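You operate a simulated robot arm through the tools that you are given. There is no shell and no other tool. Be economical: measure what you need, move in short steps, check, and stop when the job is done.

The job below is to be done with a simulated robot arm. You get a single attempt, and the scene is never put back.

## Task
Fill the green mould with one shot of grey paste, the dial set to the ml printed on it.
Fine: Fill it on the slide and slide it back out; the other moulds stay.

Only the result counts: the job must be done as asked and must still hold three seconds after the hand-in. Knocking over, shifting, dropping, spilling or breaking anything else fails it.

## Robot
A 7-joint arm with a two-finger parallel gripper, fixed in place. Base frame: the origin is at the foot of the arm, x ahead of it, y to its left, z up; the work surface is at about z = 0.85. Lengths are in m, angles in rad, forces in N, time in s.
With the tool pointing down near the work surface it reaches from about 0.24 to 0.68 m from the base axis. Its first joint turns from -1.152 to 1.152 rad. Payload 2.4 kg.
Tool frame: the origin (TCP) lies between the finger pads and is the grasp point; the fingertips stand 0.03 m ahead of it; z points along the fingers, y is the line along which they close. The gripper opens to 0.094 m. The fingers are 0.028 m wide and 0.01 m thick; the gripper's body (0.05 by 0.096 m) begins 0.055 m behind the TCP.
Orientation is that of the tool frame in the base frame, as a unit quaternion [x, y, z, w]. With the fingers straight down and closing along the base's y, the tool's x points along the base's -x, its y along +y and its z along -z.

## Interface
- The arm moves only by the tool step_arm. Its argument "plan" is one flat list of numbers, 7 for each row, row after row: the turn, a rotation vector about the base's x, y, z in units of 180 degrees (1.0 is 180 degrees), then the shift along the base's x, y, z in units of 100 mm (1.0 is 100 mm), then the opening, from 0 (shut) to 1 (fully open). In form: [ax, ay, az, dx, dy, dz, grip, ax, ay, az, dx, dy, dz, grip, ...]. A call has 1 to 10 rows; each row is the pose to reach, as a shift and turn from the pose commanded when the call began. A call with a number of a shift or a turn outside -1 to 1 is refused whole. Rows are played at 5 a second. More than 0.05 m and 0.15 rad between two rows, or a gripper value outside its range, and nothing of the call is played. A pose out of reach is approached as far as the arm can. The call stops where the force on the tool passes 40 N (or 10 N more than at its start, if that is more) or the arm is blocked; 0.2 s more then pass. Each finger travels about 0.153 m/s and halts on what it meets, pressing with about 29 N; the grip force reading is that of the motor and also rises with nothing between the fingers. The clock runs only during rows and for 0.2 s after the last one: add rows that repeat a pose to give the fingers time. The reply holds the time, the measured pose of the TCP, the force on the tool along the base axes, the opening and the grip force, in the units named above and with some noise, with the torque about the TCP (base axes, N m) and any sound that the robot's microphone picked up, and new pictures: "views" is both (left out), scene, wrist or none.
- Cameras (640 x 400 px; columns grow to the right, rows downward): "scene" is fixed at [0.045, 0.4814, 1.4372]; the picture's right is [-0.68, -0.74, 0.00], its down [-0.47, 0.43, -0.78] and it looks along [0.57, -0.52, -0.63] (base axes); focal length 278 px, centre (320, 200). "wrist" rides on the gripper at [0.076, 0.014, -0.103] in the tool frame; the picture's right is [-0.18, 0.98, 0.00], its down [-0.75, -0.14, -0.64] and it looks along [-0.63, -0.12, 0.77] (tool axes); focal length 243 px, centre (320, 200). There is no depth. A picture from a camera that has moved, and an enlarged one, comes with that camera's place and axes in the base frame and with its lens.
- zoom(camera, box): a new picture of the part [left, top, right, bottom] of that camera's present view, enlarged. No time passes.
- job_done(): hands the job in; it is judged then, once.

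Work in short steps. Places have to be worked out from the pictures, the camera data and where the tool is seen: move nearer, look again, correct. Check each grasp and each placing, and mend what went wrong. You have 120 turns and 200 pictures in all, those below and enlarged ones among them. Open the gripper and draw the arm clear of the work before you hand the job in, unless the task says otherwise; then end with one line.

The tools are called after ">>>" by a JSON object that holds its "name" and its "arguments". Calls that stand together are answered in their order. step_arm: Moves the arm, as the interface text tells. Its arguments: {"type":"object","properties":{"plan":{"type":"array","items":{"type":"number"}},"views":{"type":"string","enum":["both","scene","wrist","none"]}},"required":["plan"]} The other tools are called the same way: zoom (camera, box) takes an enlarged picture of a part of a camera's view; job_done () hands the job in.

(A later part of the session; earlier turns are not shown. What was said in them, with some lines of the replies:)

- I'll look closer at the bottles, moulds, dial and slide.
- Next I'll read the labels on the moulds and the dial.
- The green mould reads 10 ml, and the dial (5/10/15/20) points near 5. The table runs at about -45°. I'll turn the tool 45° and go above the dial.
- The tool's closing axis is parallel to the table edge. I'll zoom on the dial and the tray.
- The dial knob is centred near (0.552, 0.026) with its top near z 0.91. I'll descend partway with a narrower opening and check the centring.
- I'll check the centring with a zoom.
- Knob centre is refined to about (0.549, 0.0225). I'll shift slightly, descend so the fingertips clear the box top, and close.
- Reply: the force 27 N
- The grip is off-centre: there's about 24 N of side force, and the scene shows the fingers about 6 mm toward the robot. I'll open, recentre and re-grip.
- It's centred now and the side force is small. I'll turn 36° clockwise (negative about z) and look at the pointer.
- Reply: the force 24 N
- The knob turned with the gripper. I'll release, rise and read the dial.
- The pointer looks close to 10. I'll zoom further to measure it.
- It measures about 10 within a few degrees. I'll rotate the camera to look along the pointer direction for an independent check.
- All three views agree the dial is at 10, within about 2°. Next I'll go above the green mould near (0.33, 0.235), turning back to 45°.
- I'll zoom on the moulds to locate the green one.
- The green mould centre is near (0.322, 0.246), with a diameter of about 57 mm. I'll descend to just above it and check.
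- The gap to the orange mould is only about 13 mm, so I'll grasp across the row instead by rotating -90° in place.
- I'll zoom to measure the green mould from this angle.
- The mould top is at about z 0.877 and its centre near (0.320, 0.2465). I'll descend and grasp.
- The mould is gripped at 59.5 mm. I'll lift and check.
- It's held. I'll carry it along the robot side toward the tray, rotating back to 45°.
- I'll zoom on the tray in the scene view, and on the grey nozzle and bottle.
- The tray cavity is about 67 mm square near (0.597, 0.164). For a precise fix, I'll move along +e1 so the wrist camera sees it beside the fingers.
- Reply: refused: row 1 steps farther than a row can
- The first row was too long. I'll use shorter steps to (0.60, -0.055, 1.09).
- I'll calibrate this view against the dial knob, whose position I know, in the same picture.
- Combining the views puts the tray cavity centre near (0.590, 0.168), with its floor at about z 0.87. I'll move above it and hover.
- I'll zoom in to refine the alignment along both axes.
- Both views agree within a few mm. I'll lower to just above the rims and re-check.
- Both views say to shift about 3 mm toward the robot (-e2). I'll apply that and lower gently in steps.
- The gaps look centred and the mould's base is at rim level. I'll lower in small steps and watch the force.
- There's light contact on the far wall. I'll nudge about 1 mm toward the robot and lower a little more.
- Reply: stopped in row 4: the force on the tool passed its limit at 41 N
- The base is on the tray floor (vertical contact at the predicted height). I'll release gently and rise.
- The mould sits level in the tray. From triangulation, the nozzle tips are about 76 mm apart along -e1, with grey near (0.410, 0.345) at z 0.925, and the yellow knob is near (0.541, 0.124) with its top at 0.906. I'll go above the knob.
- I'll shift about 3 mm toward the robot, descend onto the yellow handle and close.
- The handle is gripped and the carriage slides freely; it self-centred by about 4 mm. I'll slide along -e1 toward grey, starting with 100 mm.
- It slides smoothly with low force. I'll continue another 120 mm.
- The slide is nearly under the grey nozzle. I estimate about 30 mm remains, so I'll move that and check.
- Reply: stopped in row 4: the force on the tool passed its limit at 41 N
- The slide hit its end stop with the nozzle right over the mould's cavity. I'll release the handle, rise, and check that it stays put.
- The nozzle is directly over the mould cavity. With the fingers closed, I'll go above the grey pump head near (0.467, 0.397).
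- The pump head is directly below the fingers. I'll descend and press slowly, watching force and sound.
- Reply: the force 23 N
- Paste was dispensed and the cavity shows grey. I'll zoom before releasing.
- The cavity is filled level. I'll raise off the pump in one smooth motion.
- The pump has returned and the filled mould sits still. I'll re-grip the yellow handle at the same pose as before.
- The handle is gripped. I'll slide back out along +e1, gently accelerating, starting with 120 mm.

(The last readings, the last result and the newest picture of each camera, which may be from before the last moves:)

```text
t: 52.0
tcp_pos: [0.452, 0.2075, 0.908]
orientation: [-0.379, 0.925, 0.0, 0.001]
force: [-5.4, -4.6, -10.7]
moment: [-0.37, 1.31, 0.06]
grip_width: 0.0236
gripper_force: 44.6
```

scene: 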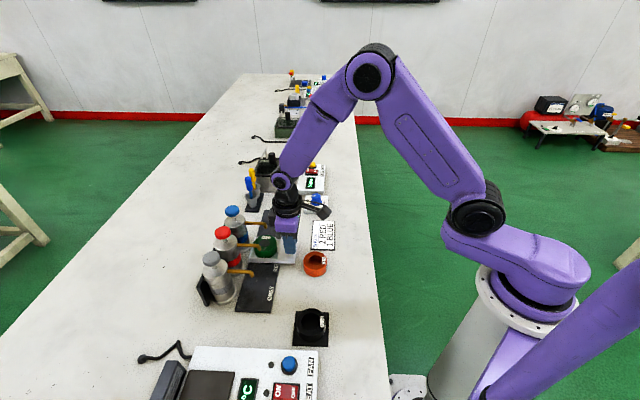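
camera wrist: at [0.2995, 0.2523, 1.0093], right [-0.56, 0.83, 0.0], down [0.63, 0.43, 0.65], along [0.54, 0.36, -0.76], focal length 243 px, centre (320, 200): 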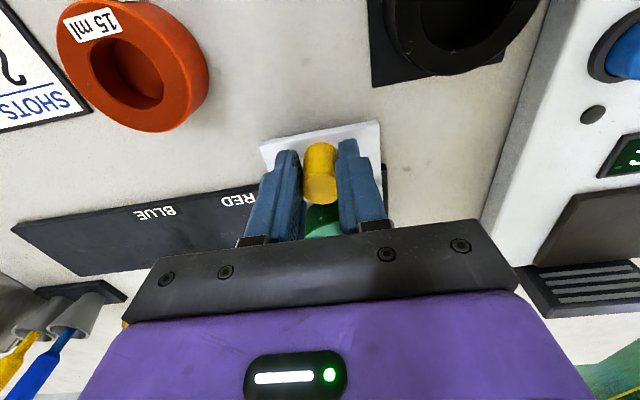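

It's sliding fine. I'll go the remaining ~125 mm to the home end.

>>> {"name": "step_arm", "arguments": {"plan": [0, 0, 0, 0.06, -0.06, 0, 0.15, 0, 0, 0, 0.16, -0.16, 0, 0.15, 0, 0, 0, 0.28, -0.28, 0, 0.15, 0, 0, 0, 0.4, -0.4, 0, 0.15, 0, 0, 0, 0.52, -0.52, 0, 0.15, 0, 0, 0, 0.64, -0.64, 0, 0.15, 0, 0, 0, 0.76, -0.76, 0, 0.15, 0, 0, 0, 0.84, -0.84, 0, 0.15, 0, 0, 0, 0.88, -0.88, 0, 0.15], "views": "none"}}

>>> {"name": "zoom", "arguments": {"camera": "scene", "box": [250, 195, 310, 240]}}

```text
t: 54.0
tcp_pos: [0.5395, 0.1184, 0.9078]
orientation: [-0.38, 0.925, 0.0, 0.002]
force: [2.2, -0.1, -24.1]
moment: [-0.08, 1.01, 0.05]
grip_width: 0.0233
gripper_force: 44.9
```

```text
8.89 times, centred on (280, 218) of scene
camera zoom: at [0.0455, 0.4815, 1.4372], right [-0.68, -0.74, 0.0], down [-0.47, 0.43, -0.78], along [0.57, -0.52, -0.63], focal length 2471 px, centre (676, 44)
```

zoom: 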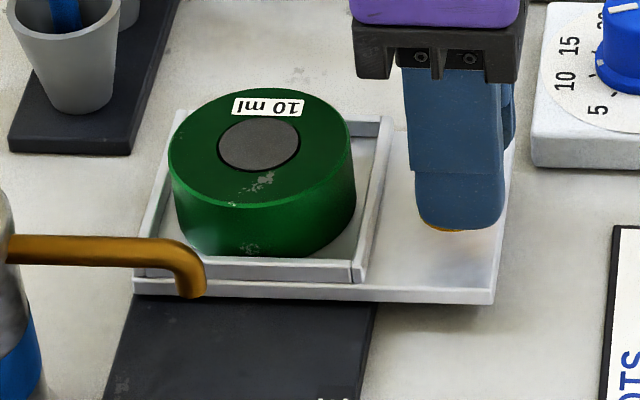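

It's about 2.5 mm short of the original home position. I'll nudge it in, easing the downward pull.

>>> {"name": "step_arm", "arguments": {"plan": [0, 0, 0, 0.01, -0.01, -0.01, 0.15, 0, 0, 0, 0.02, -0.02, -0.01, 0.15, 0, 0, 0, 0.02, -0.02, -0.01, 0.15], "views": "none"}}

>>> {"name": "zoom", "arguments": {"camera": "scene", "box": [250, 195, 310, 240]}}

```text
t: 54.8
tcp_pos: [0.5428, 0.1177, 0.9084]
orientation: [-0.379, 0.925, 0.001, 0.003]
force: [-5.8, -3.6, -1.2]
moment: [-0.16, 1.19, 0.0]
grip_width: 0.0239
gripper_force: 44.6
```

```text
8.89 times, centred on (280, 218) of scene
camera zoom: at [0.0449, 0.4813, 1.4373], right [-0.68, -0.74, 0.0], down [-0.47, 0.43, -0.78], along [0.57, -0.52, -0.63], focal length 2471 px, centre (676, 44)
```

zoom: 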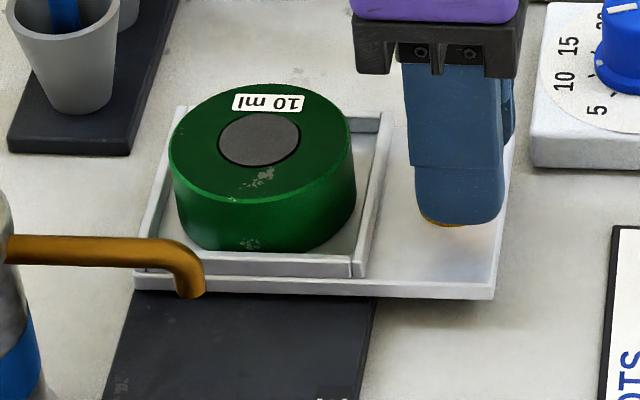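

It's back at its original position. I'll release the handle, rise and draw clear toward the robot.

>>> {"name": "step_arm", "arguments": {"plan": [0, 0, 0, 0, 0, 0, 0.4, 0, 0, 0, 0, 0, 0, 0.6, 0, 0, 0, 0, 0, 0.3, 0.6, 0, 0, 0, 0, 0, 0.7, 0.6, 0, 0, 0, 0, 0, 1, 0.6, 0, 0, 0, -0.25, -0.2, 1, 0.8, 0, 0, 0, -0.5, -0.4, 1, 1, 0, 0, 0, -0.8, -0.6, 1, 1, 0, 0, 0, -1, -0.8, 1, 1, 0, 0, 0, -1, -0.8, 1, 1], "views": "both"}}

>>> {"name": "zoom", "arguments": {"camera": "scene", "box": [190, 190, 340, 350]}}

>>> {"name": "zoom", "arguments": {"camera": "scene", "box": [250, 195, 310, 240]}}

```text
t: 57.0
tcp_pos: [0.443, 0.039, 1.0069]
orientation: [-0.379, 0.925, 0.001, 0.002]
force: [0.2, -0.2, -1.2]
moment: [-0.01, 0.01, 0.0]
grip_width: 0.094
gripper_force: 0.1
camera wrist: at [0.3776, -0.0037, 1.109], right [-0.56, 0.83, 0.0], down [0.63, 0.43, 0.65], along [0.54, 0.36, -0.76], focal length 243 px, centre (320, 200)
```

scene: 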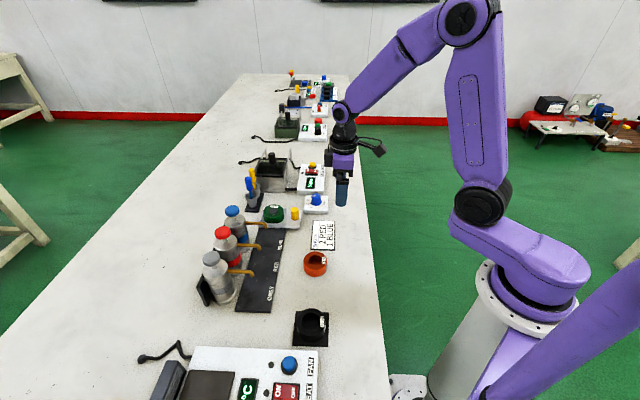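
wrist: 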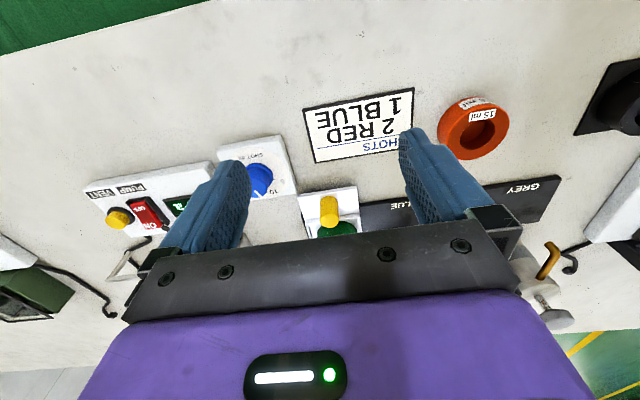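

```text
2.50 times, centred on (265, 270) of scene
camera zoom: at [0.045, 0.4814, 1.4372], right [-0.68, -0.74, 0.0], down [-0.47, 0.43, -0.78], along [0.57, -0.52, -0.63], focal length 695 px, centre (458, 25)
```

zoom: 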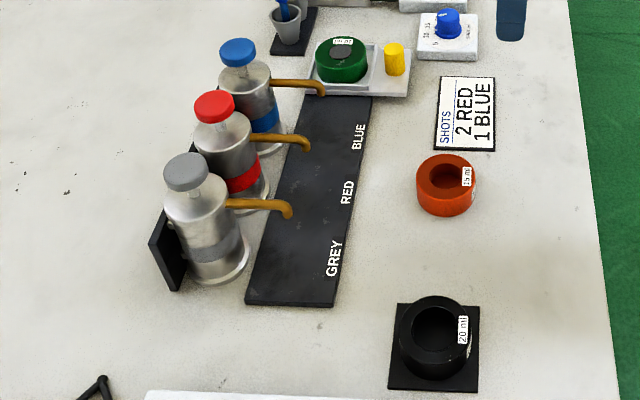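

```text
8.89 times, centred on (280, 218) of scene
camera zoom: at [0.045, 0.4814, 1.4372], right [-0.68, -0.74, 0.0], down [-0.47, 0.43, -0.78], along [0.57, -0.52, -0.63], focal length 2471 px, centre (676, 44)
```

zoom: 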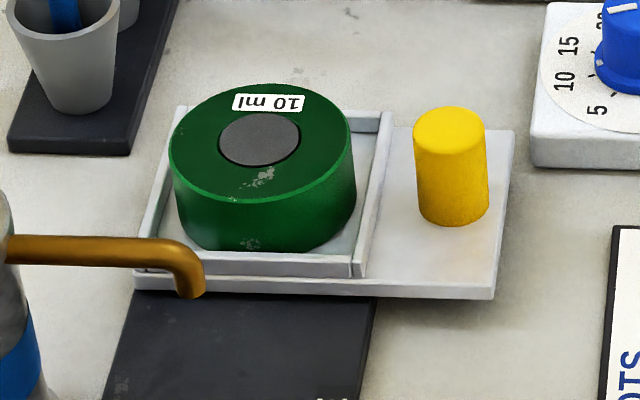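

The green mould is filled and back at the slide's home position. The orange and black moulds haven't moved, and the arm is clear with the gripper open, so I'm handing in.

>>> {"name": "job_done", "arguments": {}}

```text
The job is handed in.
```

The green mould holds one shot of grey paste with the dial set to 10 ml (read from the pictures to within a few degrees), and it's back out on the slide; the other moulds were not moved.
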